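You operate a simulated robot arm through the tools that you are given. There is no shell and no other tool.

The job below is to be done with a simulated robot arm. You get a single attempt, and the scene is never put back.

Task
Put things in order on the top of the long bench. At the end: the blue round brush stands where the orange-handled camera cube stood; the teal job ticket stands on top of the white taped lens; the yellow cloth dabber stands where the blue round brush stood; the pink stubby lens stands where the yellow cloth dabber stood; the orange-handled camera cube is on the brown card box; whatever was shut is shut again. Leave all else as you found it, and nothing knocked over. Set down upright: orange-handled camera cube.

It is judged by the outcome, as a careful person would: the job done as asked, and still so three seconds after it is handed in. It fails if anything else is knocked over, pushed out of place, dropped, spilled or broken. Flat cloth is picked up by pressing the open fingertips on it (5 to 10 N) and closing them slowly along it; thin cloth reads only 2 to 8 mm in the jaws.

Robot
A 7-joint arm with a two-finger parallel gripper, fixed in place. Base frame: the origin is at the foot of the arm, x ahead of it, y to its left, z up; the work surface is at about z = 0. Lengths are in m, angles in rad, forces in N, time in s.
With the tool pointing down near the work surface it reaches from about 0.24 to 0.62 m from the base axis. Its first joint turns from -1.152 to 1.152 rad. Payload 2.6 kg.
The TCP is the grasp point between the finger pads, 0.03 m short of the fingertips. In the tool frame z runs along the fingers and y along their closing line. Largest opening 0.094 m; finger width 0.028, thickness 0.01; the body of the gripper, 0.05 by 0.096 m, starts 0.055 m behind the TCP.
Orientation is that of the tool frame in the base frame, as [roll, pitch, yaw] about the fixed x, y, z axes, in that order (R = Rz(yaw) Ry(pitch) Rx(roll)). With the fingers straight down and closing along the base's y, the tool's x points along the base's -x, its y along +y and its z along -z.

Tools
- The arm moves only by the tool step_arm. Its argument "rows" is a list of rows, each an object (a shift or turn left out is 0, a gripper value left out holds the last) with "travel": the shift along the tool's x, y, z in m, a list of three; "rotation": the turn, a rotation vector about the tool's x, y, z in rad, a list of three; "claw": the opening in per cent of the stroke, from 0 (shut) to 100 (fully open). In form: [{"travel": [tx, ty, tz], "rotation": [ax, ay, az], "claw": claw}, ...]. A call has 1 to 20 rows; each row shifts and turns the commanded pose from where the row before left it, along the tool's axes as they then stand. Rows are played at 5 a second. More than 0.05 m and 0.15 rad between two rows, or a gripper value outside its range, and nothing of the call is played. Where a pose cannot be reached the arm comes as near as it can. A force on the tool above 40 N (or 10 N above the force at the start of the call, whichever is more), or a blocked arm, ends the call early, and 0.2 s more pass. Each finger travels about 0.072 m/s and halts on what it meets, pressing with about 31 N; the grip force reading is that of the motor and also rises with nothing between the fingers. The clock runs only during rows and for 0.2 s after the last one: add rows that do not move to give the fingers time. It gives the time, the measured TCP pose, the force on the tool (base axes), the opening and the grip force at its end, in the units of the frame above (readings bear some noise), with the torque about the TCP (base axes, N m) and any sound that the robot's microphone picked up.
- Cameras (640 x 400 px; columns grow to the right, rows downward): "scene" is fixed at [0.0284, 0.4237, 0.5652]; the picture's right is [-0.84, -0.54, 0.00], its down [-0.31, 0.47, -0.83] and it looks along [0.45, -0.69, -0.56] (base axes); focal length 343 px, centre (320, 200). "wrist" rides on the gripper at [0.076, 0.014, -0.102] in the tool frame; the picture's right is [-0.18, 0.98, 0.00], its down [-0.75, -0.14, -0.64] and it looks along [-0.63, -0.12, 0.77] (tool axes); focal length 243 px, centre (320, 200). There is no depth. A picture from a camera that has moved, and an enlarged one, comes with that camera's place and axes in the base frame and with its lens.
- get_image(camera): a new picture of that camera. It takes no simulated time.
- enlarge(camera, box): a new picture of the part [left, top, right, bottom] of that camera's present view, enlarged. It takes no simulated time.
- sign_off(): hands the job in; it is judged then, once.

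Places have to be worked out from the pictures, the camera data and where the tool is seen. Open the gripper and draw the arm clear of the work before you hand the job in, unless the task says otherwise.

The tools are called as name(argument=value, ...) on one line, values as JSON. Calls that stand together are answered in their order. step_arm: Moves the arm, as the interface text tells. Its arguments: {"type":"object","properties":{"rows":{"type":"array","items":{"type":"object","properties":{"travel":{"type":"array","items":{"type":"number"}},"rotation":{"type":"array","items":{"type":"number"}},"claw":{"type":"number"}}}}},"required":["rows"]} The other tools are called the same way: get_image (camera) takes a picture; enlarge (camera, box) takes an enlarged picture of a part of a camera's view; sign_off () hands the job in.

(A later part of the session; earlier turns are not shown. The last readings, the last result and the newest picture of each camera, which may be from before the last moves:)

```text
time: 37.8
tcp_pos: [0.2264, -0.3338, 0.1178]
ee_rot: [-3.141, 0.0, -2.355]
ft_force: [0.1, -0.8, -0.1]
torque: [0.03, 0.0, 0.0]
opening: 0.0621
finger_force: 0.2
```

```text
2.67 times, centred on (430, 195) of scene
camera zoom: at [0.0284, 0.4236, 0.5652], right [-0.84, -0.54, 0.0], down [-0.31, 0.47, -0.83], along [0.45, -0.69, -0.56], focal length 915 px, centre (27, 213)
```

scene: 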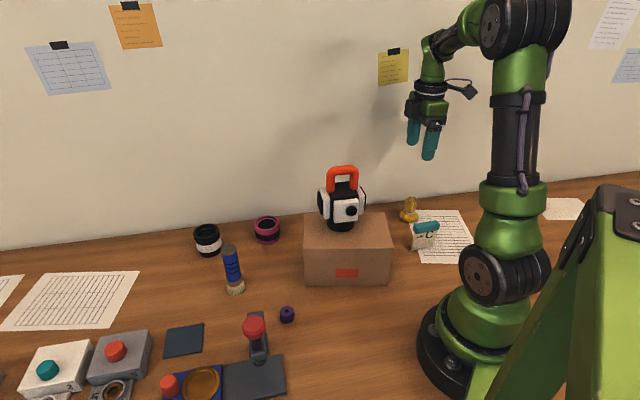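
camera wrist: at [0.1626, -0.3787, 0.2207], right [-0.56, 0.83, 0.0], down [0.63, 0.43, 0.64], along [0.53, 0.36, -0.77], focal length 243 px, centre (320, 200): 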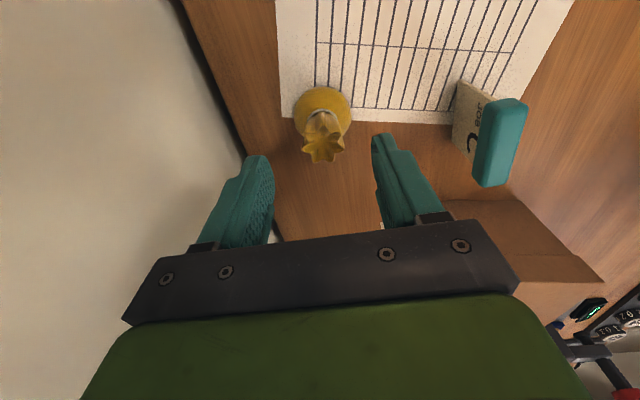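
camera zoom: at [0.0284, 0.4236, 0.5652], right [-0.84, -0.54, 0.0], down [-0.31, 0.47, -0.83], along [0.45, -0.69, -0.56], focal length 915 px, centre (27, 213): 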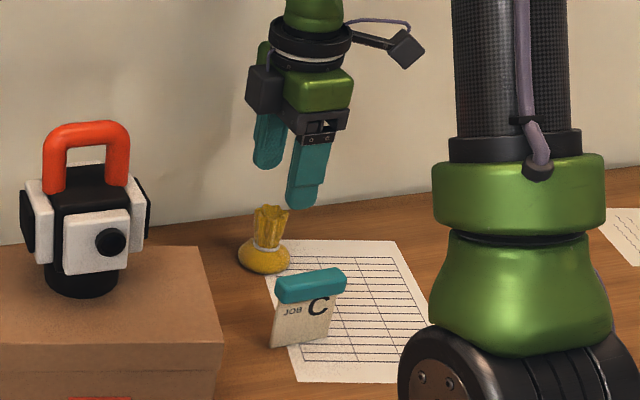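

The tuft is well centred (2–3 mm toward +y). I'll go down to TCP z≈0.069 so the tips end around z 0.039, above the ball.

step_arm(rows=[{"travel": [-0.001, 0.002, 0.02]}, {"travel": [0, 0, 0.018]}, {"travel": [0, 0, 0.011]}, {}, {}])

get_image(camera="wrist")

enlarge(camera="scene", box=[370, 150, 470, 270])

```text
time: 39.0
tcp_pos: [0.2267, -0.3326, 0.0701]
ee_rot: [-3.141, 0.0, -2.357]
ft_force: [0.4, -0.1, -0.1]
torque: [-0.02, -0.01, 0.01]
opening: 0.0619
finger_force: 0.1
```

```text
taken
camera wrist: at [0.1624, -0.3767, 0.172], right [-0.56, 0.83, 0.0], down [0.63, 0.43, 0.64], along [0.53, 0.36, -0.77], focal length 243 px, centre (320, 200)
```

wrist: 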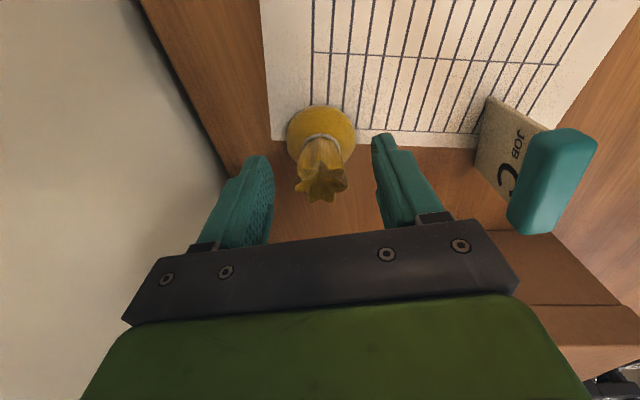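

```text
3.33 times, centred on (420, 210) of scene
camera zoom: at [0.0284, 0.4237, 0.5652], right [-0.84, -0.54, 0.0], down [-0.31, 0.47, -0.83], along [0.45, -0.69, -0.56], focal length 1143 px, centre (-13, 167)
```

zoom: 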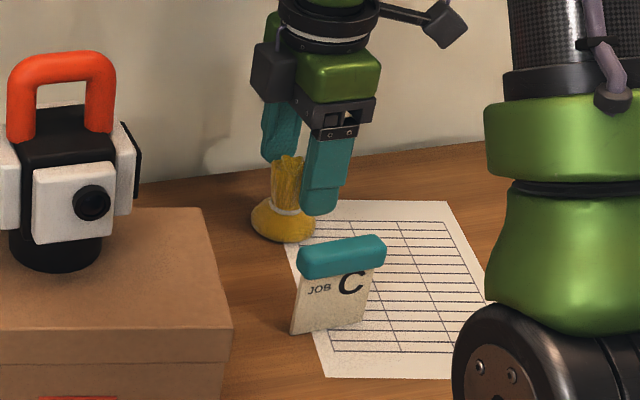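

The fingertips are at neck level, either side of the tuft. Closing step by step.

step_arm(rows=[{"claw": 50}, {"claw": 40}, {"claw": 32}, {"claw": 26}, {"claw": 20}, {"claw": 14}, {}, {}])

get_image(camera="wrist")

enlarge(camera="scene", box=[370, 150, 470, 270])

```text
time: 40.8
tcp_pos: [0.2264, -0.3322, 0.07]
ee_rot: [3.141, 0.001, -2.356]
ft_force: [0.1, -0.3, 0.1]
torque: [0.0, 0.01, 0.02]
opening: 0.0283
finger_force: 31.2
```

```text
taken
camera wrist: at [0.1624, -0.3768, 0.1722], right [-0.56, 0.83, 0.0], down [0.63, 0.43, 0.64], along [0.53, 0.36, -0.77], focal length 243 px, centre (320, 200)
```

wrist: 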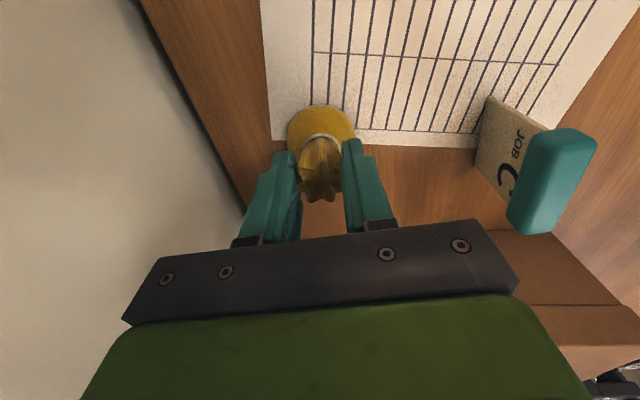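

```text
3.33 times, centred on (420, 210) of scene
camera zoom: at [0.0284, 0.4237, 0.5652], right [-0.84, -0.54, 0.0], down [-0.31, 0.47, -0.83], along [0.45, -0.69, -0.56], focal length 1143 px, centre (-13, 167)
```

zoom: 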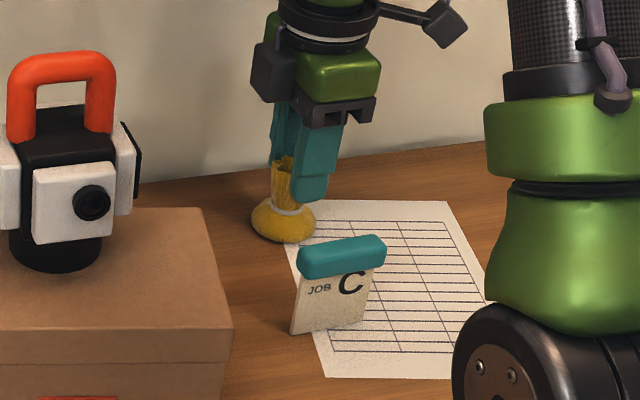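

The tuft is held (opening 0.028). I'll lift carefully and check that the dabber comes up straight and leaves the paper where it lies.

step_arm(rows=[{"travel": [0, 0, -0.005]}, {"travel": [0, 0, -0.01]}, {"travel": [0, 0, -0.02]}, {"travel": [0, 0, -0.03]}, {"travel": [0, 0, -0.04]}, {"travel": [0, 0, -0.04]}, {"travel": [0, 0, -0.04]}, {"travel": [0, 0, -0.04]}, {"travel": [0, 0, -0.04]}, {}])

get_image(camera="scene")

get_image(camera="wrist")

```text
time: 43.0
tcp_pos: [0.2251, -0.332, 0.3349]
ee_rot: [3.14, -0.001, -2.357]
ft_force: [-0.1, -0.3, 0.3]
torque: [0.01, -0.03, 0.02]
opening: 0.0281
finger_force: 30.9
```

```text
taken
```

scene: 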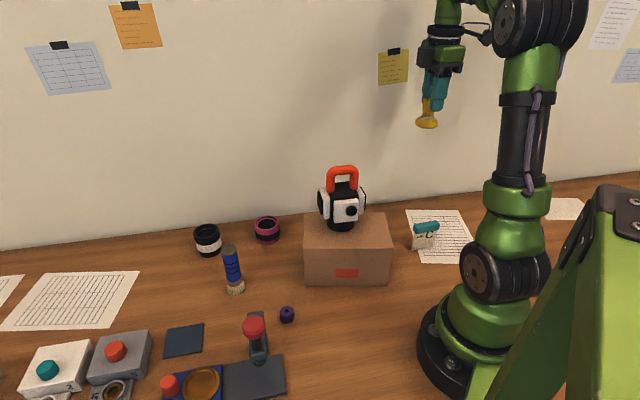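

```text
taken
camera wrist: at [0.1616, -0.3771, 0.4371], right [-0.56, 0.83, 0.0], down [0.63, 0.43, 0.64], along [0.53, 0.36, -0.77], focal length 243 px, centre (320, 200)
```

wrist: 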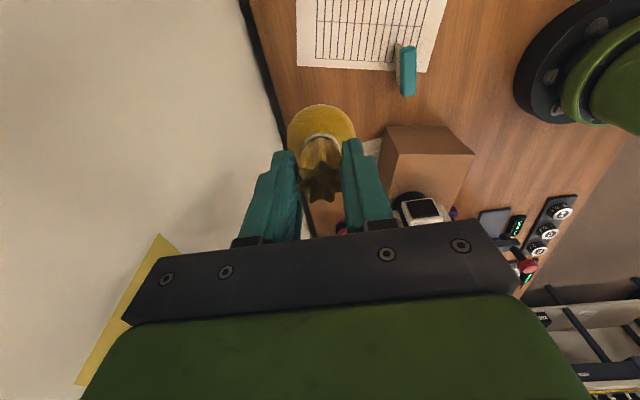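

The dabber hangs straight and the paper and ticket have not moved. I'll carry it around the cube on the box, keeping high, toward the brush's old spot at (0.243, 0.1375).

step_arm(rows=[{"travel": [-0.02, 0.003, 0]}, {"travel": [-0.034, 0.0055, 0]}, {"travel": [-0.038, 0.006, 0]}, {"travel": [-0.04, 0.0065, 0]}, {"travel": [-0.04, 0.0065, 0]}, {"travel": [-0.04, 0.0065, 0]}, {"travel": [-0.0468, 0.007, 0]}, {"travel": [-0.03, 0.03, 0]}, {"travel": [-0.03, 0.03, 0]}, {"travel": [-0.03, 0.03, 0]}, {"travel": [-0.0302, 0.0302, 0]}, {"travel": [0.009, 0.0397, 0]}, {"travel": [0.009, 0.0397, 0]}, {"travel": [0.009, 0.0397, 0]}, {"travel": [0.008, 0.0397, 0]}, {}, {}])

get_image(camera="scene")

get_image(camera="wrist")

```text
time: 46.6
tcp_pos: [0.2413, 0.141, 0.3306]
ee_rot: [3.141, 0.0, -2.357]
ft_force: [0.7, 0.2, -0.5]
torque: [-0.01, -0.03, 0.03]
opening: 0.0278
finger_force: 31.1
```

```text
taken
```

scene: 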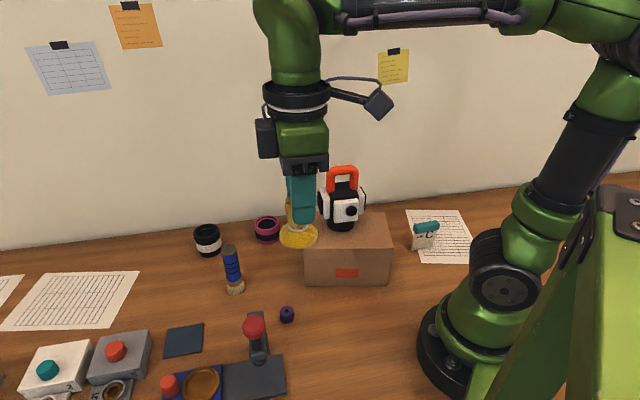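

```text
taken
camera wrist: at [0.1775, 0.0959, 0.4341], right [-0.56, 0.83, 0.0], down [0.63, 0.43, 0.64], along [0.53, 0.36, -0.77], focal length 243 px, centre (320, 200)
```

wrist: 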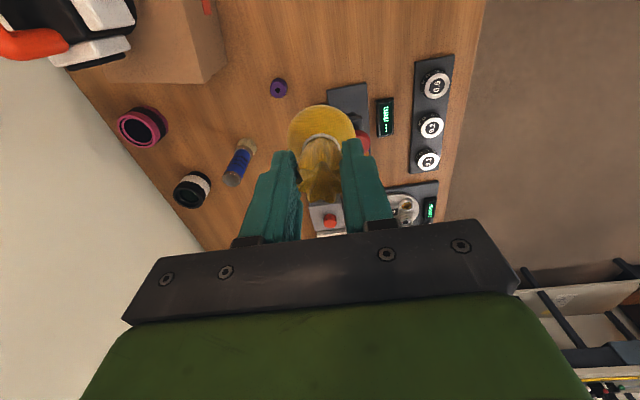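

The dabber is above the spot and upright. I'll correct by 3 mm and lower to about 1.5 cm above the bench, then compare with the brush's old image position (306, 351).

step_arm(rows=[{"travel": [0.001, -0.003, 0.03]}, {"travel": [0, 0, 0.04]}, {"travel": [0, 0, 0.04]}, {"travel": [0, 0, 0.04]}, {"travel": [0, 0, 0.04]}, {"travel": [0, 0, 0.03]}, {"travel": [0, 0, 0.025]}, {}, {}])

enlarge(camera="scene", box=[230, 250, 370, 380])

get_image(camera="wrist")

```text
time: 48.6
tcp_pos: [0.2441, 0.1343, 0.0879]
ee_rot: [3.141, 0.001, -2.357]
ft_force: [0.1, 0.0, 0.3]
torque: [0.0, 0.02, 0.03]
opening: 0.0278
finger_force: 31.1
```

```text
3.08 times, centred on (300, 315) of scene
camera zoom: at [0.0284, 0.4237, 0.5652], right [-0.84, -0.54, 0.0], down [-0.31, 0.47, -0.83], along [0.45, -0.69, -0.56], focal length 1055 px, centre (382, -154)
```

zoom: 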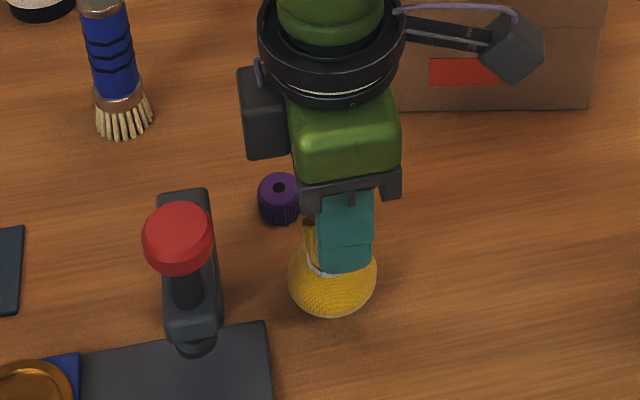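

```text
taken
camera wrist: at [0.1806, 0.0904, 0.191], right [-0.56, 0.83, 0.0], down [0.63, 0.43, 0.64], along [0.53, 0.36, -0.77], focal length 243 px, centre (320, 200)
```

wrist: 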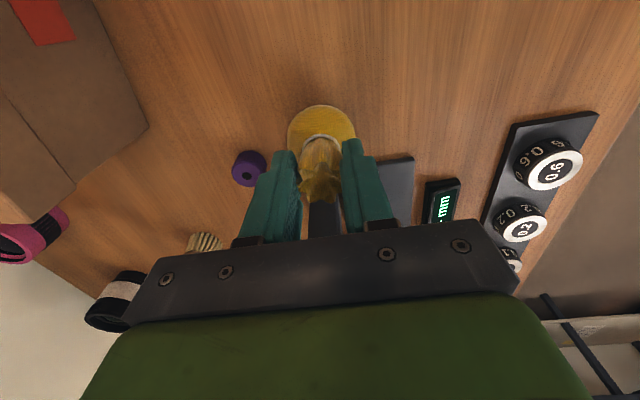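

This is within about 2 mm of the brush's grasp pose, since the wrist view almost matches the one at pick-up. I'll make a small fix and lower to contact.

step_arm(rows=[{"travel": [0, 0.002, 0.008]}, {"travel": [0, 0, 0.006]}, {"travel": [0, 0, 0.002]}, {}, {}])

```text
time: 49.8
tcp_pos: [0.243, 0.1373, 0.0724]
ee_rot: [3.141, 0.0, -2.357]
ft_force: [-0.2, 0.8, 0.0]
torque: [0.01, 0.03, 0.01]
opening: 0.0279
finger_force: 30.9
```

step_arm(rows=[{"travel": [0, 0, 0.001]}, {}, {"travel": [0, 0, 0.001]}, {}, {}])

```text
time: 51.0
tcp_pos: [0.2432, 0.1376, 0.0709]
ee_rot: [-3.141, 0.0, -2.356]
ft_force: [-0.4, -0.3, -0.7]
torque: [0.02, -0.01, 0.01]
opening: 0.028
finger_force: 31.3
```

No contact yet. I'll go on in smaller steps.

step_arm(rows=[{"travel": [0, 0, 0.0008]}, {}, {}])

```text
time: 51.8
tcp_pos: [0.2417, 0.1364, 0.0705]
ee_rot: [3.14, -0.001, -2.356]
ft_force: [0.1, 0.2, 0.1]
torque: [0.01, -0.01, -0.02]
opening: 0.028
finger_force: 31.0
```

step_arm(rows=[{"travel": [0, 0, 0.0008]}, {}, {}])

```text
time: 52.6
tcp_pos: [0.2441, 0.1368, 0.0692]
ee_rot: [-3.14, 0.0, -2.357]
ft_force: [-3.4, -1.5, 8.1]
torque: [-0.02, 0.19, 0.0]
opening: 0.0281
finger_force: 31.0
```

The dabber now touches the bench (8 N). I'll unload slightly and open slowly.

step_arm(rows=[{"travel": [0, 0, -0.0004]}, {}, {"claw": 31}, {"claw": 35}, {"claw": 42}, {"claw": 52}, {"claw": 62}, {}])

get_image(camera="wrist")

enlarge(camera="scene", box=[230, 250, 370, 380])

```text
time: 54.4
tcp_pos: [0.2433, 0.1357, 0.0708]
ee_rot: [3.141, -0.001, -2.357]
ft_force: [0.2, 0.1, -0.8]
torque: [-0.03, -0.03, 0.0]
opening: 0.0582
finger_force: 0.0
```

```text
taken
camera wrist: at [0.1796, 0.0921, 0.1723], right [-0.56, 0.83, 0.0], down [0.63, 0.43, 0.64], along [0.53, 0.36, -0.77], focal length 243 px, centre (320, 200)
```

wrist: 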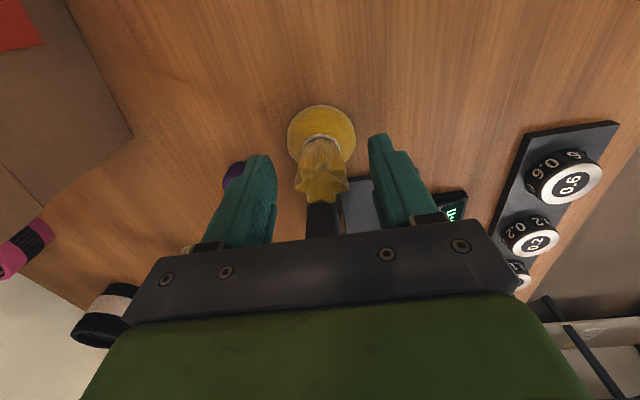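

```text
3.08 times, centred on (300, 315) of scene
camera zoom: at [0.0284, 0.4237, 0.5652], right [-0.84, -0.54, 0.0], down [-0.31, 0.47, -0.83], along [0.45, -0.69, -0.56], focal length 1055 px, centre (382, -154)
```

zoom: 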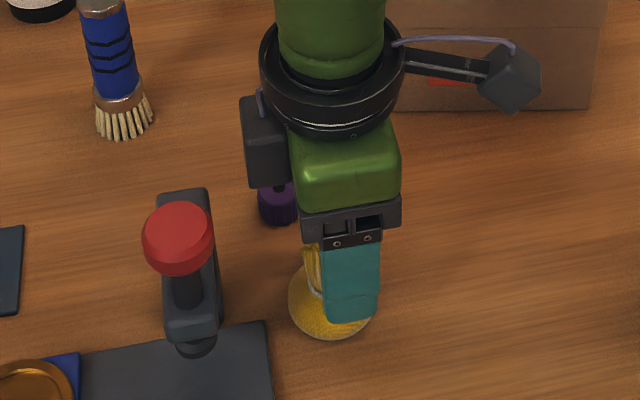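

The dabber stands on its own at the brush's old spot. I'll rise and move above the pink lens near (0.498, -0.062) with the jaws fully open.

step_arm(rows=[{"travel": [0, 0, -0.015]}, {"travel": [0, 0, -0.035]}, {"travel": [0, 0, -0.04]}, {"travel": [0, 0, -0.04]}, {"travel": [0, 0, -0.04]}, {"travel": [0, 0, -0.04]}, {"travel": [0, 0, -0.04], "claw": 100}, {}, {"travel": [-0.0045, -0.0356, 0]}, {"travel": [-0.0045, -0.0356, 0]}, {"travel": [-0.0045, -0.0356, 0]}, {"travel": [-0.0045, -0.0356, 0]}, {"travel": [-0.0045, -0.0356, 0]}, {"travel": [-0.0045, -0.0356, 0]}, {"travel": [-0.0045, -0.0356, 0]}, {"travel": [-0.0045, -0.0356, 0]}, {"travel": [-0.0045, -0.0356, 0]}, {}, {}])

get_image(camera="scene")

get_image(camera="wrist")

```text
time: 58.4
tcp_pos: [0.5005, -0.0594, 0.3209]
ee_rot: [3.142, -0.001, -2.356]
ft_force: [-0.2, -0.7, -0.2]
torque: [-0.01, -0.05, 0.0]
opening: 0.0943
finger_force: 0.0
```

```text
taken
```

scene: 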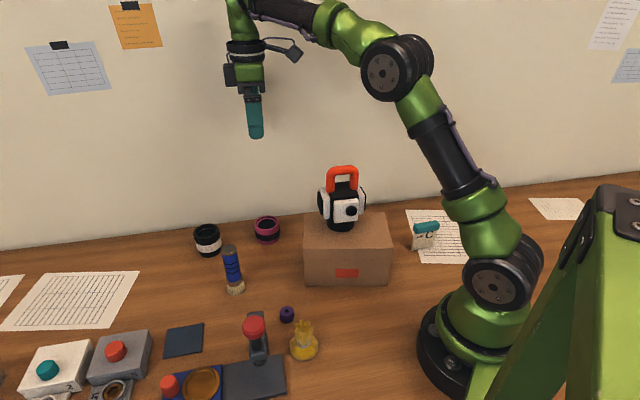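

```text
taken
camera wrist: at [0.4361, -0.1046, 0.4227], right [-0.56, 0.83, 0.0], down [0.63, 0.43, 0.64], along [0.53, 0.36, -0.77], focal length 243 px, centre (320, 200)
```

wrist: 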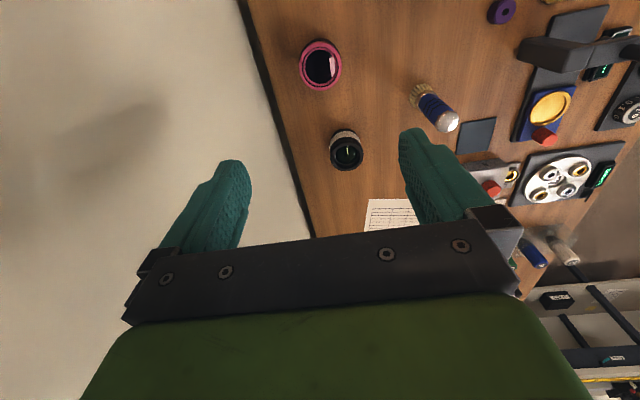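

enlarge(camera="wrist", box=[270, 20, 390, 180])

```text
2.50 times, centred on (330, 100) of wrist
camera zoom: at [0.4361, -0.1046, 0.4227], right [-0.56, 0.83, 0.0], down [0.63, 0.43, 0.64], along [0.53, 0.36, -0.77], focal length 606 px, centre (295, 450)
```

zoom: 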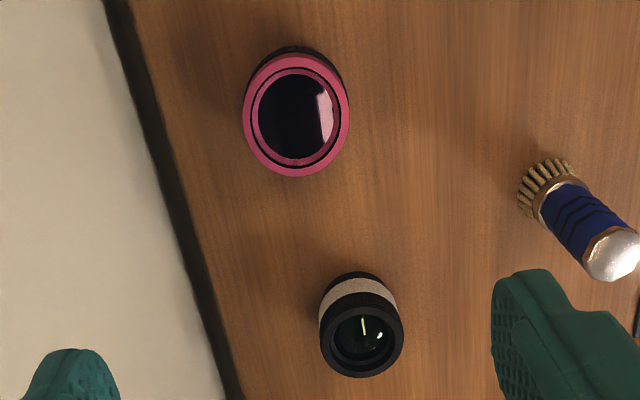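

The pink lens is at (0.499, -0.061), about 6 cm across, almost exactly below the tool. I'll descend partway and check centring.

step_arm(rows=[{"travel": [0.003, 0, 0.035]}, {"travel": [0, 0, 0.04]}, {"travel": [0, 0, 0.04]}, {"travel": [0, 0, 0.04]}, {"travel": [0, 0, 0.04]}, {"travel": [0, 0, 0.01]}, {}, {}])

get_image(camera="wrist")

enlarge(camera="scene", box=[190, 150, 330, 290])

```text
time: 60.2
tcp_pos: [0.4964, -0.0632, 0.1161]
ee_rot: [3.141, -0.001, -2.357]
ft_force: [0.7, -0.2, 0.3]
torque: [0.03, 0.0, -0.01]
opening: 0.094
finger_force: 0.0
```

```text
taken
camera wrist: at [0.4321, -0.108, 0.2179], right [-0.56, 0.83, 0.0], down [0.63, 0.43, 0.64], along [0.53, 0.36, -0.77], focal length 243 px, centre (320, 200)
```

wrist: 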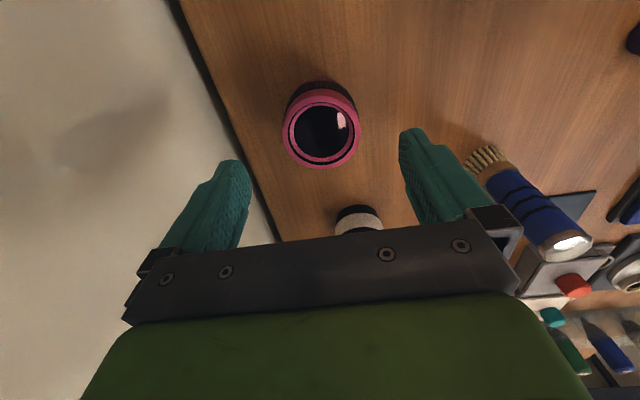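

```text
2.86 times, centred on (260, 220) of scene
camera zoom: at [0.0284, 0.4237, 0.5652], right [-0.84, -0.54, 0.0], down [-0.31, 0.47, -0.83], along [0.45, -0.69, -0.56], focal length 980 px, centre (491, 143)
```

zoom: 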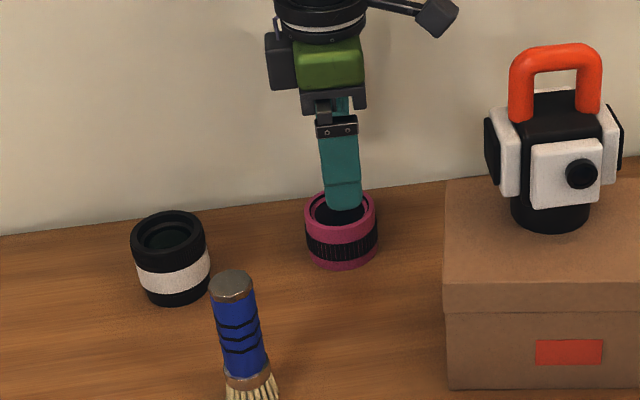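

The lens is centred to within 1–2 mm. I'll descend to TCP z≈0.04, with the tips about 1 cm above the bench.

step_arm(rows=[{"travel": [0, 0, 0.03]}, {"travel": [0, 0, 0.025]}, {"travel": [0, 0, 0.015]}, {"travel": [0, 0, 0.006]}, {}, {}])

get_image(camera="wrist")

enlarge(camera="scene", box=[190, 150, 330, 290])

```text
time: 61.6
tcp_pos: [0.4974, -0.0632, 0.0393]
ee_rot: [3.141, -0.001, -2.357]
ft_force: [0.3, 0.2, 0.2]
torque: [0.0, 0.0, 0.02]
opening: 0.094
finger_force: 0.1
```

```text
taken
camera wrist: at [0.4322, -0.1075, 0.1413], right [-0.56, 0.83, 0.0], down [0.63, 0.43, 0.64], along [0.53, 0.36, -0.77], focal length 243 px, centre (320, 200)
```

wrist: 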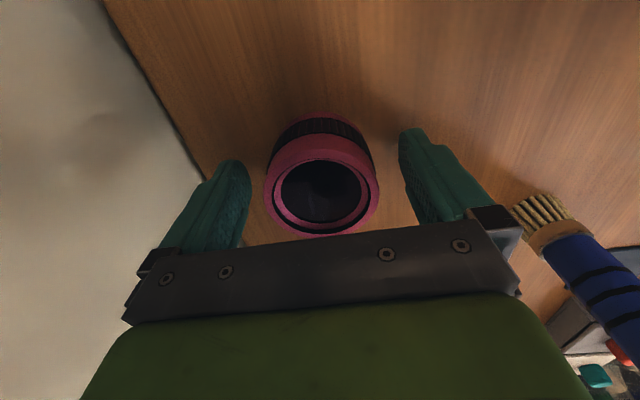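

```text
2.86 times, centred on (260, 220) of scene
camera zoom: at [0.0284, 0.4237, 0.5652], right [-0.84, -0.54, 0.0], down [-0.31, 0.47, -0.83], along [0.45, -0.69, -0.56], focal length 980 px, centre (491, 143)
```

zoom: 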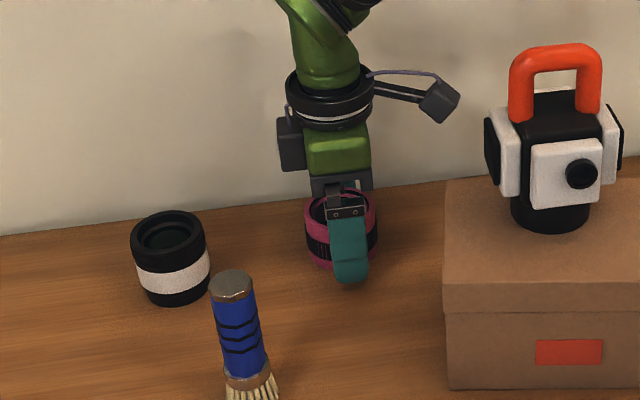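

The lens is centred between the pads. Closing.

step_arm(rows=[{"claw": 85}, {"claw": 75}, {"claw": 68}, {"claw": 62}, {"claw": 56}, {"claw": 50}, {}, {}])

get_image(camera="wrist")

```text
time: 63.4
tcp_pos: [0.4969, -0.0625, 0.0391]
ee_rot: [3.141, 0.0, -2.358]
ft_force: [0.0, 1.5, 4.7]
torque: [0.17, 0.18, -0.01]
opening: 0.0593
finger_force: 31.3
```

```text
taken
camera wrist: at [0.4323, -0.1074, 0.1416], right [-0.56, 0.83, 0.0], down [0.63, 0.43, 0.64], along [0.53, 0.36, -0.77], focal length 243 px, centre (320, 200)
```

wrist: 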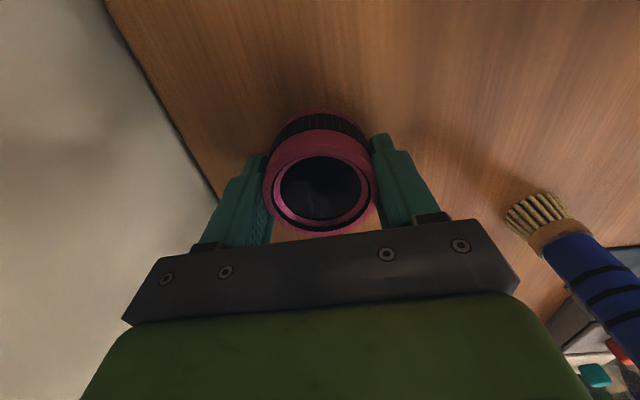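

The lens is gripped at 0.059 m. I'll lift it and check the hold.

step_arm(rows=[{"travel": [0, 0, -0.005]}, {"travel": [0, 0, -0.015]}, {"travel": [0, 0, -0.03]}, {"travel": [0, 0, -0.04]}, {"travel": [0, 0, -0.04]}, {"travel": [0, 0, -0.04]}, {"travel": [0, 0, -0.04]}, {"travel": [0, 0, -0.04]}, {"travel": [0, 0, -0.03]}, {}])

get_image(camera="wrist")

get_image(camera="scene")

```text
time: 65.6
tcp_pos: [0.4962, -0.0639, 0.3186]
ee_rot: [-3.141, -0.001, -2.356]
ft_force: [-0.5, -0.7, -1.3]
torque: [-0.05, -0.02, -0.02]
opening: 0.0595
finger_force: 31.3
```

```text
taken
camera wrist: at [0.4325, -0.1089, 0.4205], right [-0.56, 0.83, 0.0], down [0.63, 0.43, 0.64], along [0.53, 0.36, -0.77], focal length 243 px, centre (320, 200)
```

wrist: 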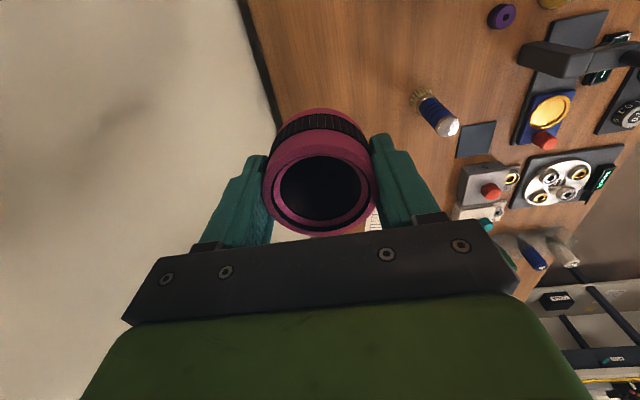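

```text
taken
```

scene: 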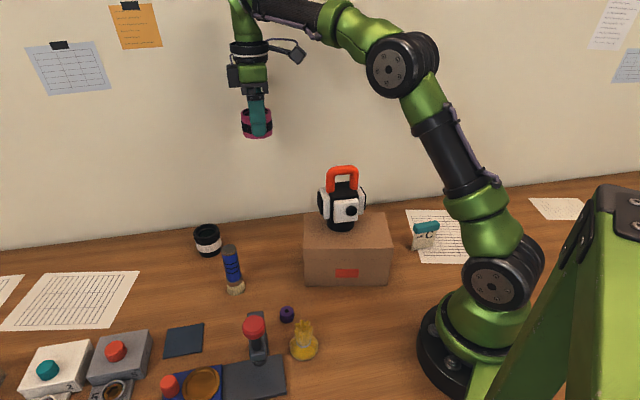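

The lens is held level. I'll carry it along the wall to above the dabber's old spot.

step_arm(rows=[{"travel": [0.02, 0, 0]}, {"travel": [0.035, 0, 0]}, {"travel": [0.04, 0, 0]}, {"travel": [0.04, 0, 0]}, {"travel": [0.04, 0, 0]}, {"travel": [0.04, 0, 0]}, {"travel": [0.04, 0, 0]}, {"travel": [0.04, 0, 0]}, {"travel": [0.04, 0, 0]}, {"travel": [0.03, 0, 0]}, {"travel": [0.02, 0, 0]}, {}, {}])

get_image(camera="wrist")

get_image(camera="scene")

```text
time: 68.4
tcp_pos: [0.2231, -0.3355, 0.317]
ee_rot: [3.14, -0.001, -2.356]
ft_force: [0.4, 0.2, -1.6]
torque: [0.0, -0.03, 0.01]
opening: 0.0596
finger_force: 31.0
```

```text
taken
camera wrist: at [0.1597, -0.3794, 0.4195], right [-0.56, 0.83, 0.0], down [0.63, 0.43, 0.64], along [0.53, 0.36, -0.77], focal length 243 px, centre (320, 200)
```

wrist: 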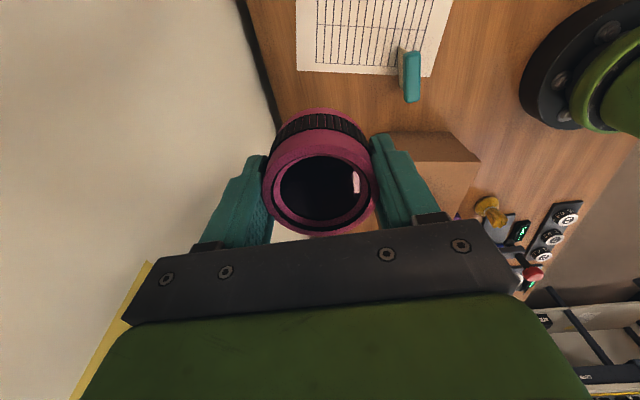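

```text
taken
```

scene: 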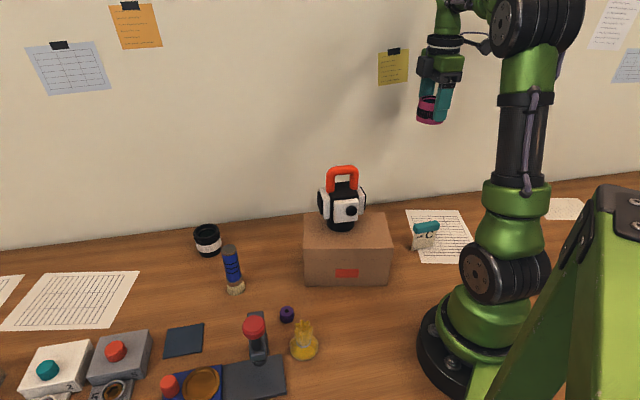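

I'm over the spot within 2 mm. I'll lower to about 2 cm above the bench and check clearance from the ticket and the sheet.

step_arm(rows=[{"travel": [-0.0015, 0, 0.035]}, {"travel": [0, 0, 0.04]}, {"travel": [0, 0, 0.04]}, {"travel": [0, 0, 0.04]}, {"travel": [0, 0, 0.04]}, {"travel": [0, 0, 0.035]}, {"travel": [0, 0, 0.025]}, {}, {}])

get_image(camera="wrist")

enlarge(camera="scene", box=[370, 150, 470, 270])

```text
time: 70.4
tcp_pos: [0.2255, -0.3321, 0.0634]
ee_rot: [3.141, 0.0, -2.356]
ft_force: [-0.3, 0.1, -1.8]
torque: [-0.01, 0.04, -0.01]
opening: 0.0592
finger_force: 30.7
```

```text
taken
camera wrist: at [0.1608, -0.3769, 0.1651], right [-0.56, 0.83, 0.0], down [0.63, 0.43, 0.64], along [0.53, 0.36, -0.77], focal length 243 px, centre (320, 200)
```

wrist: 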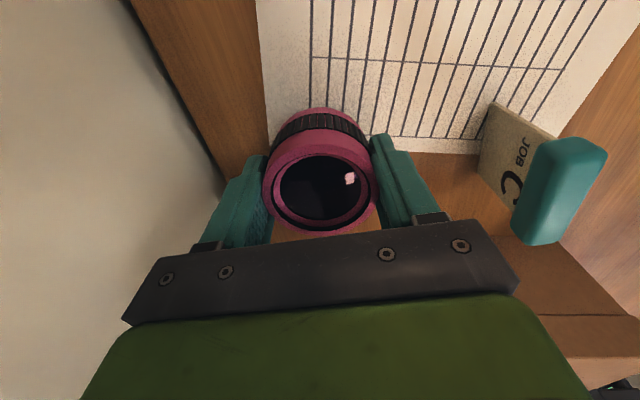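

```text
3.33 times, centred on (420, 210) of scene
camera zoom: at [0.0284, 0.4236, 0.5652], right [-0.84, -0.54, 0.0], down [-0.31, 0.47, -0.83], along [0.45, -0.69, -0.56], focal length 1143 px, centre (-13, 167)
```

zoom: 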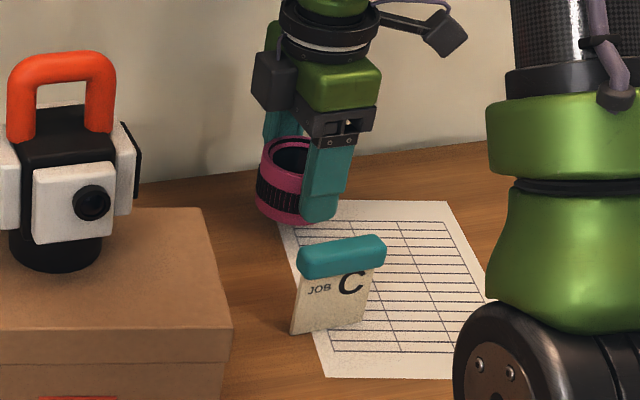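

There is plenty of clearance. I'll lower to contact in small steps.

step_arm(rows=[{"travel": [0, 0, 0.012]}, {"travel": [0, 0, 0.008]}, {"travel": [0, 0, 0.002]}, {}, {}])

```text
time: 71.6
tcp_pos: [0.2252, -0.3347, 0.0408]
ee_rot: [-3.141, -0.001, -2.357]
ft_force: [0.0, -0.1, -1.5]
torque: [0.02, -0.02, -0.01]
opening: 0.0594
finger_force: 30.6
```

step_arm(rows=[{"travel": [0, 0, 0.001]}, {}, {}])

```text
time: 72.4
tcp_pos: [0.2254, -0.3342, 0.0416]
ee_rot: [-3.141, 0.002, -2.357]
ft_force: [0.6, -0.2, -1.8]
torque: [0.02, 0.02, 0.02]
opening: 0.0596
finger_force: 31.2
```

step_arm(rows=[{"travel": [0, 0, 0.0008]}, {}, {}])

```text
time: 73.2
tcp_pos: [0.2249, -0.3338, 0.0406]
ee_rot: [-3.142, 0.0, -2.356]
ft_force: [0.0, 0.5, 2.5]
torque: [0.14, 0.05, 0.02]
opening: 0.0596
finger_force: 30.9
```

The lens has just touched down (the force went from −1.8 to +2.5 N). I'll open slowly.

step_arm(rows=[{"claw": 64}, {"claw": 68}, {"claw": 75}, {"claw": 85}, {"claw": 92}, {}, {}])

get_image(camera="wrist")

enlarge(camera="scene", box=[370, 150, 470, 270])

```text
time: 74.8
tcp_pos: [0.2248, -0.3359, 0.0398]
ee_rot: [3.14, 0.001, -2.356]
ft_force: [0.2, -0.7, 0.0]
torque: [0.0, -0.01, 0.02]
opening: 0.0865
finger_force: 0.1
```

```text
taken
camera wrist: at [0.161, -0.3792, 0.1416], right [-0.56, 0.83, 0.0], down [0.63, 0.43, 0.64], along [0.53, 0.36, -0.77], focal length 243 px, centre (320, 200)
```

wrist: 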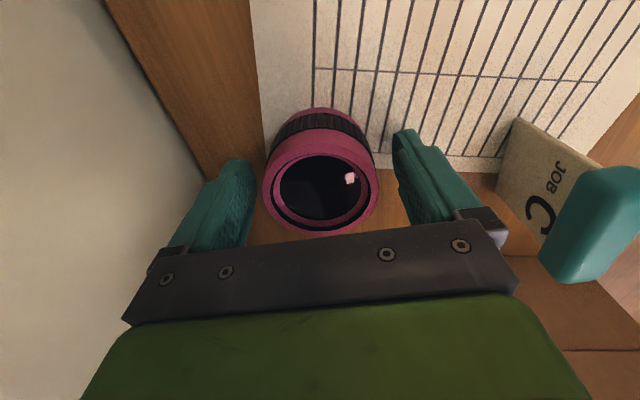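

```text
3.33 times, centred on (420, 210) of scene
camera zoom: at [0.0284, 0.4237, 0.5652], right [-0.84, -0.54, 0.0], down [-0.31, 0.47, -0.83], along [0.45, -0.69, -0.56], focal length 1143 px, centre (-13, 167)
```

zoom: 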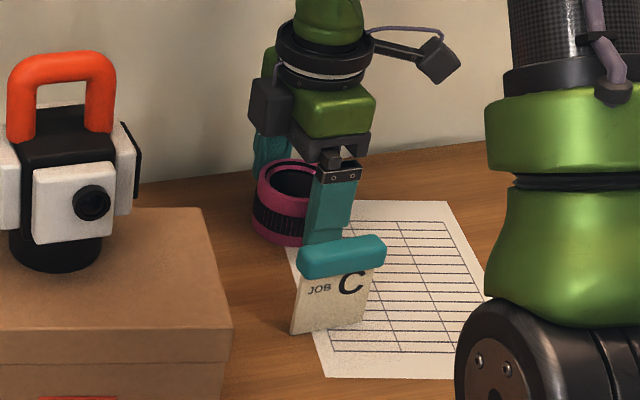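

The pink lens is set down at the dabber's old spot. I'll rise straight up, then move over the ticket at about (0.158, -0.236), turn by about 4.5° to match it, and look.

step_arm(rows=[{"travel": [0, 0, -0.02]}, {"travel": [0, 0, -0.03]}, {"travel": [0, 0, -0.04]}, {"travel": [0, 0, -0.04]}, {"travel": [0, 0, -0.04]}, {"travel": [0, 0, -0.02]}, {"travel": [-0.0075, 0.039, 0], "claw": 70}, {"travel": [-0.0075, 0.039, 0]}, {"travel": [-0.0075, 0.0394, 0]}, {"rotation": [0, 0, -0.07]}, {}, {}])

get_image(camera="wrist")

get_image(camera="scene")

```text
time: 77.4
tcp_pos: [0.1579, -0.2366, 0.2294]
ee_rot: [3.141, -0.001, -2.285]
ft_force: [-0.5, -0.1, 1.1]
torque: [-0.02, 0.0, 0.0]
opening: 0.066
finger_force: 0.1
```

```text
taken
camera wrist: at [0.0966, -0.2848, 0.3321], right [-0.62, 0.78, 0.0], down [0.6, 0.48, 0.64], along [0.5, 0.4, -0.77], focal length 243 px, centre (320, 200)
```

wrist: 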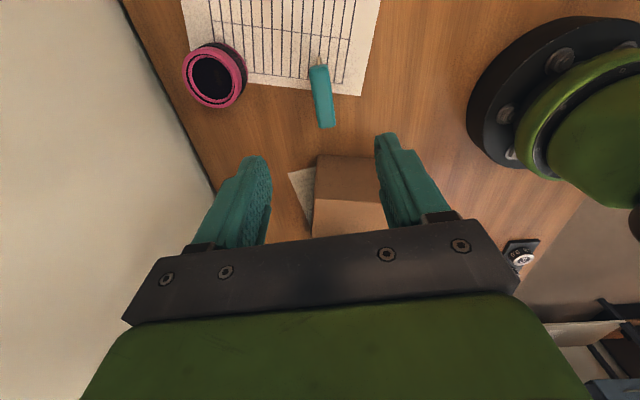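

```text
taken
```

scene: 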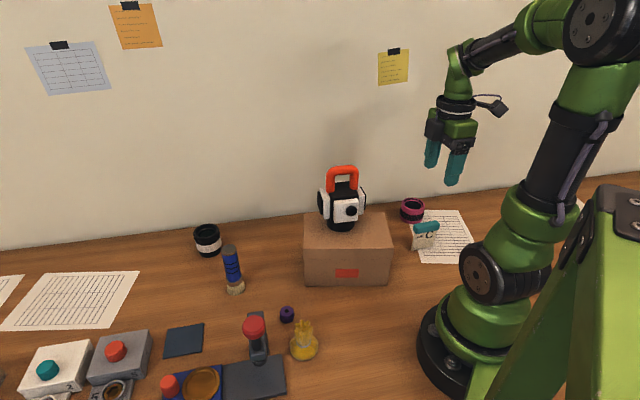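

enlarge(camera="wrist", box=[270, 30, 380, 140])

enlarge(camera="scene", box=[390, 180, 470, 280])

```text
3.64 times, centred on (325, 85) of wrist
camera zoom: at [0.0966, -0.2848, 0.3321], right [-0.62, 0.78, 0.0], down [0.6, 0.48, 0.64], along [0.5, 0.4, -0.77], focal length 882 px, centre (302, 618)
```

zoom: 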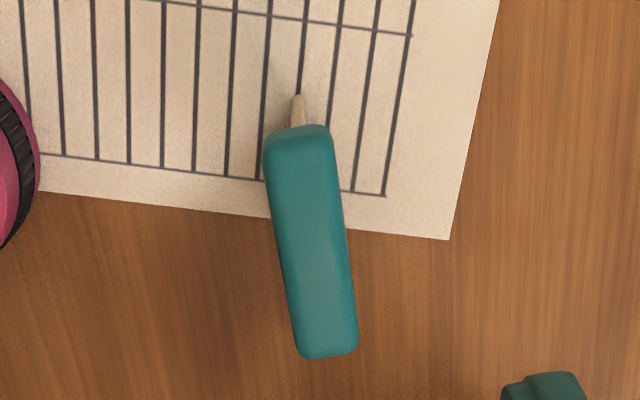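

```text
4.00 times, centred on (430, 230) of scene
camera zoom: at [0.0284, 0.4237, 0.5652], right [-0.84, -0.54, 0.0], down [-0.31, 0.47, -0.83], along [0.45, -0.69, -0.56], focal length 1372 px, centre (-120, 80)
```

zoom: 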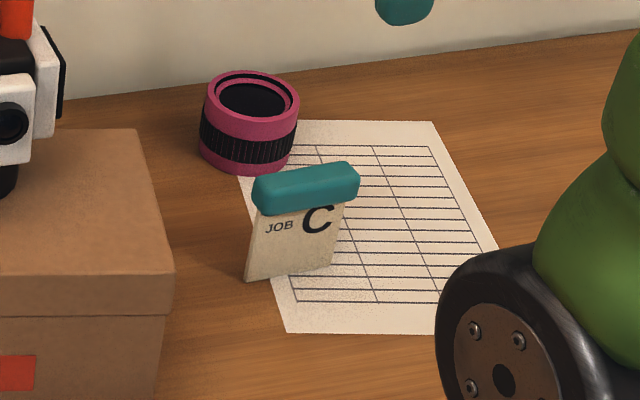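

The ticket is a thin card about 5 mm thick with a teal bar roughly 57×19 mm on top, nearly aligned with the jaws. I'll fine-tune by about 1° and 2 mm, and come down to z≈0.13 to recheck.

step_arm(rows=[{"travel": [-0.0025, 0.0024, 0.02], "rotation": [0, 0, 0.02]}, {"travel": [0, 0, 0.03]}, {"travel": [0, 0, 0.03]}, {"travel": [0, 0, 0.02]}, {}, {}])

get_image(camera="wrist")

enlarge(camera="wrist", box=[260, 60, 380, 210])

enlarge(camera="scene", box=[370, 150, 490, 280])

```text
time: 78.8
tcp_pos: [0.1554, -0.2311, 0.1295]
ee_rot: [-3.141, 0.001, -2.309]
ft_force: [1.3, 0.0, -0.1]
torque: [0.0, 0.0, 0.02]
opening: 0.0656
finger_force: 0.0
```

```text
taken
camera wrist: at [0.0952, -0.2795, 0.232], right [-0.6, 0.8, 0.0], down [0.61, 0.46, 0.64], along [0.51, 0.39, -0.77], focal length 243 px, centre (320, 200)
```

wrist: 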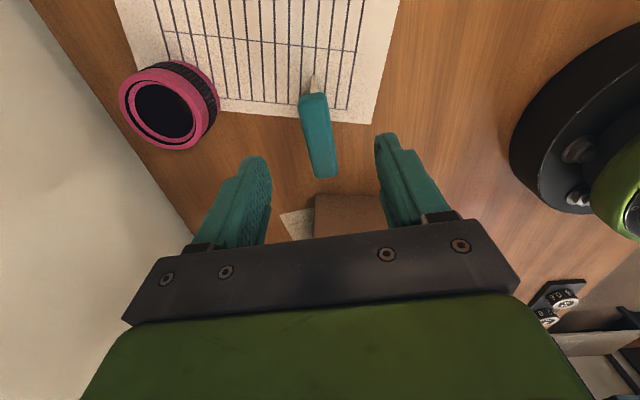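

```text
2.67 times, centred on (320, 135) of wrist
camera zoom: at [0.0952, -0.2795, 0.232], right [-0.6, 0.8, 0.0], down [0.61, 0.46, 0.64], along [0.51, 0.39, -0.77], focal length 647 px, centre (320, 373)
```

zoom: 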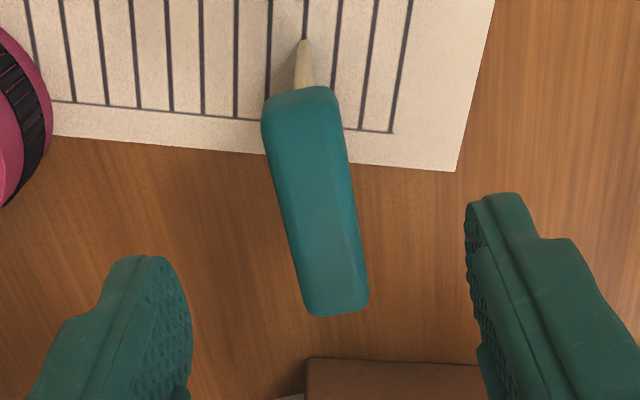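

```text
3.08 times, centred on (430, 215) of scene
camera zoom: at [0.0284, 0.4237, 0.5652], right [-0.84, -0.54, 0.0], down [-0.31, 0.47, -0.83], along [0.45, -0.69, -0.56], focal length 1055 px, centre (-18, 154)
```

zoom: 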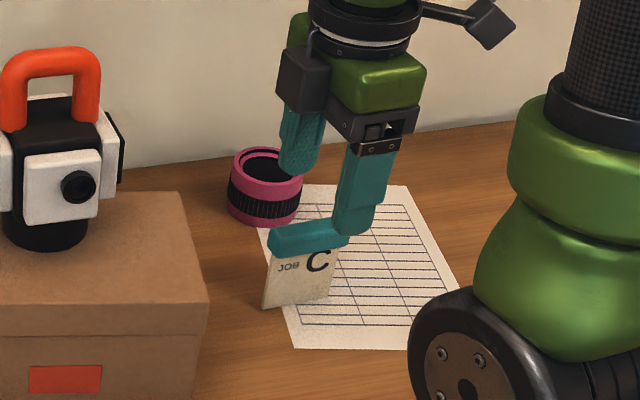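

The bar is centred and aligned within half a degree. I'll descend to TCP z≈0.062 so the pads cover the bar, with the tips about 3 cm above the bench.

step_arm(rows=[{"travel": [0.001, 0, 0.025]}, {"travel": [0, 0, 0.022]}, {"travel": [0, 0, 0.015]}, {"travel": [0, 0, 0.005]}, {}, {}])

get_image(camera="wrist")

enlarge(camera="scene", box=[370, 150, 490, 280])

```text
time: 80.2
tcp_pos: [0.157, -0.232, 0.063]
ee_rot: [-3.141, 0.0, -2.308]
ft_force: [0.3, -0.3, -0.1]
torque: [0.02, -0.03, -0.01]
opening: 0.0656
finger_force: 0.0
```

```text
taken
camera wrist: at [0.0958, -0.2799, 0.1652], right [-0.6, 0.8, 0.0], down [0.61, 0.46, 0.64], along [0.51, 0.39, -0.77], focal length 243 px, centre (320, 200)
```

wrist: 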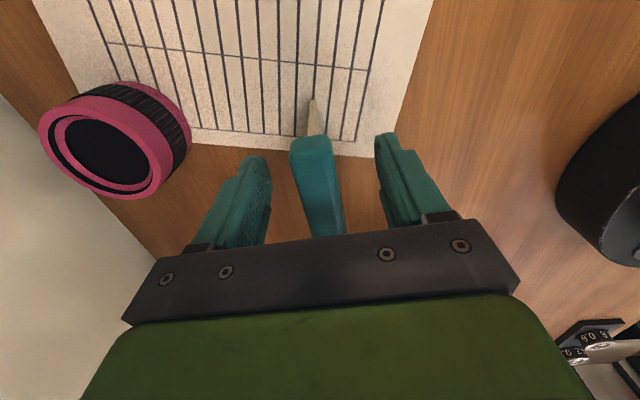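

```text
3.08 times, centred on (430, 215) of scene
camera zoom: at [0.0284, 0.4236, 0.5652], right [-0.84, -0.54, 0.0], down [-0.31, 0.47, -0.83], along [0.45, -0.69, -0.56], focal length 1055 px, centre (-18, 154)
```

zoom: 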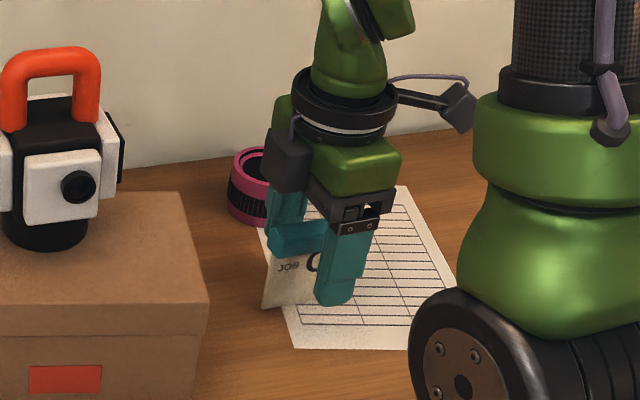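

The projected TCP coincides with the bar centre in both views. Closing slowly on the bar.

step_arm(rows=[{"claw": 55}, {"claw": 45}, {"claw": 38}, {"claw": 32}, {"claw": 27}, {"claw": 23}, {"claw": 20}, {"claw": 16}, {"claw": 10}, {}, {}])

get_image(camera="wrist")

enlarge(camera="scene", box=[370, 150, 490, 280])

```text
time: 82.6
tcp_pos: [0.1576, -0.2338, 0.064]
ee_rot: [3.141, 0.0, -2.308]
ft_force: [-0.8, 0.1, 0.4]
torque: [-0.01, -0.02, 0.03]
opening: 0.0233
finger_force: 30.7
```

```text
taken
camera wrist: at [0.0958, -0.2799, 0.1653], right [-0.6, 0.8, 0.0], down [0.61, 0.46, 0.64], along [0.51, 0.39, -0.77], focal length 243 px, centre (320, 200)
```

wrist: 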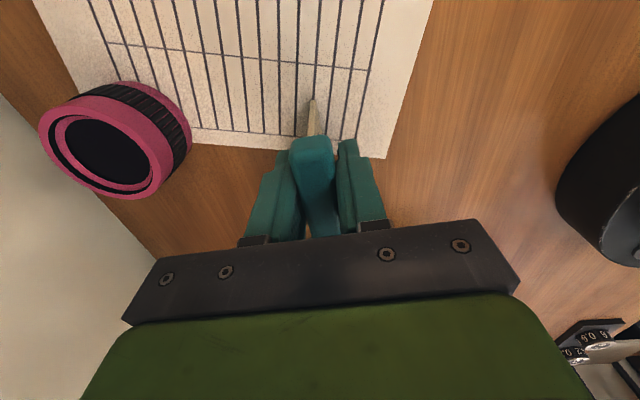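

```text
3.08 times, centred on (430, 215) of scene
camera zoom: at [0.0284, 0.4237, 0.5652], right [-0.84, -0.54, 0.0], down [-0.31, 0.47, -0.83], along [0.45, -0.69, -0.56], focal length 1055 px, centre (-18, 154)
```

zoom: 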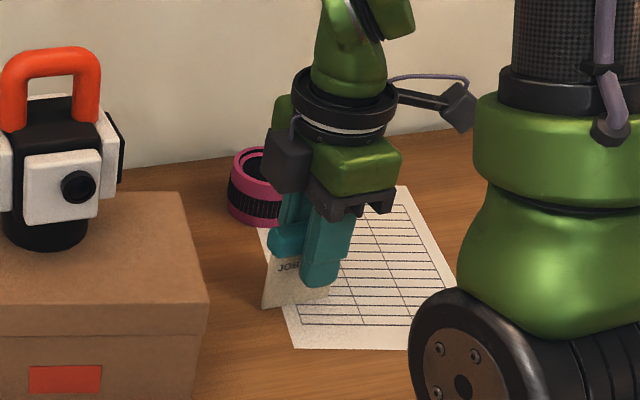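

The bar is gripped at 0.023 m. I'll lift slowly and check the card stays vertical and the sheet stays put.

step_arm(rows=[{"travel": [0, 0, -0.004]}, {"travel": [0, 0, -0.008]}, {"travel": [0, 0, -0.02]}, {"travel": [0, 0, -0.035]}, {"travel": [0, 0, -0.04]}, {"travel": [0, 0, -0.04]}, {"travel": [0, 0, -0.04]}, {"travel": [0, 0, -0.04]}, {"travel": [0, 0, -0.04]}, {}])

get_image(camera="wrist")

get_image(camera="scene")

```text
time: 84.8
tcp_pos: [0.1574, -0.2338, 0.3293]
ee_rot: [-3.14, -0.002, -2.308]
ft_force: [0.4, -0.6, -0.5]
torque: [0.0, 0.03, 0.0]
opening: 0.0234
finger_force: 31.0
```

```text
taken
camera wrist: at [0.0965, -0.2819, 0.4316], right [-0.61, 0.8, 0.0], down [0.61, 0.46, 0.64], along [0.51, 0.39, -0.77], focal length 243 px, centre (320, 200)
```

wrist: 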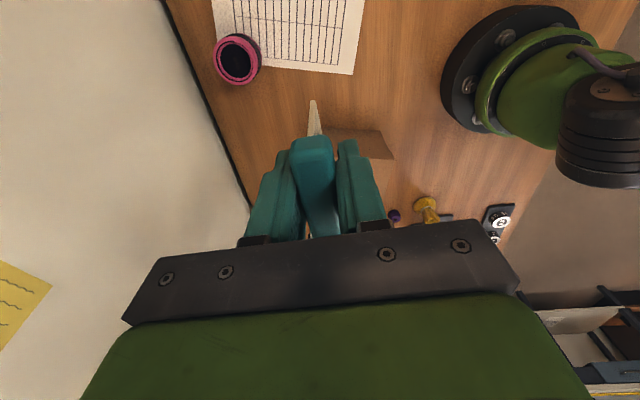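

```text
taken
```

scene: 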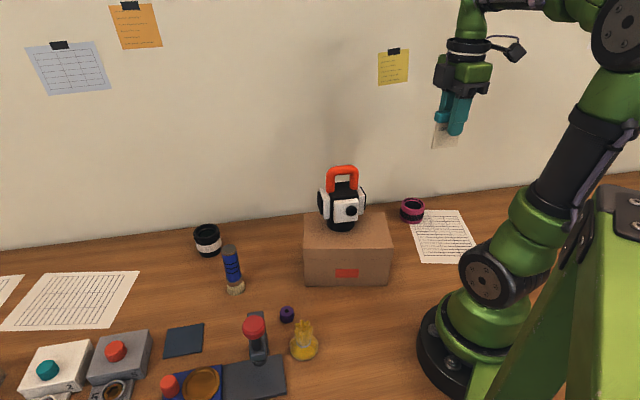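

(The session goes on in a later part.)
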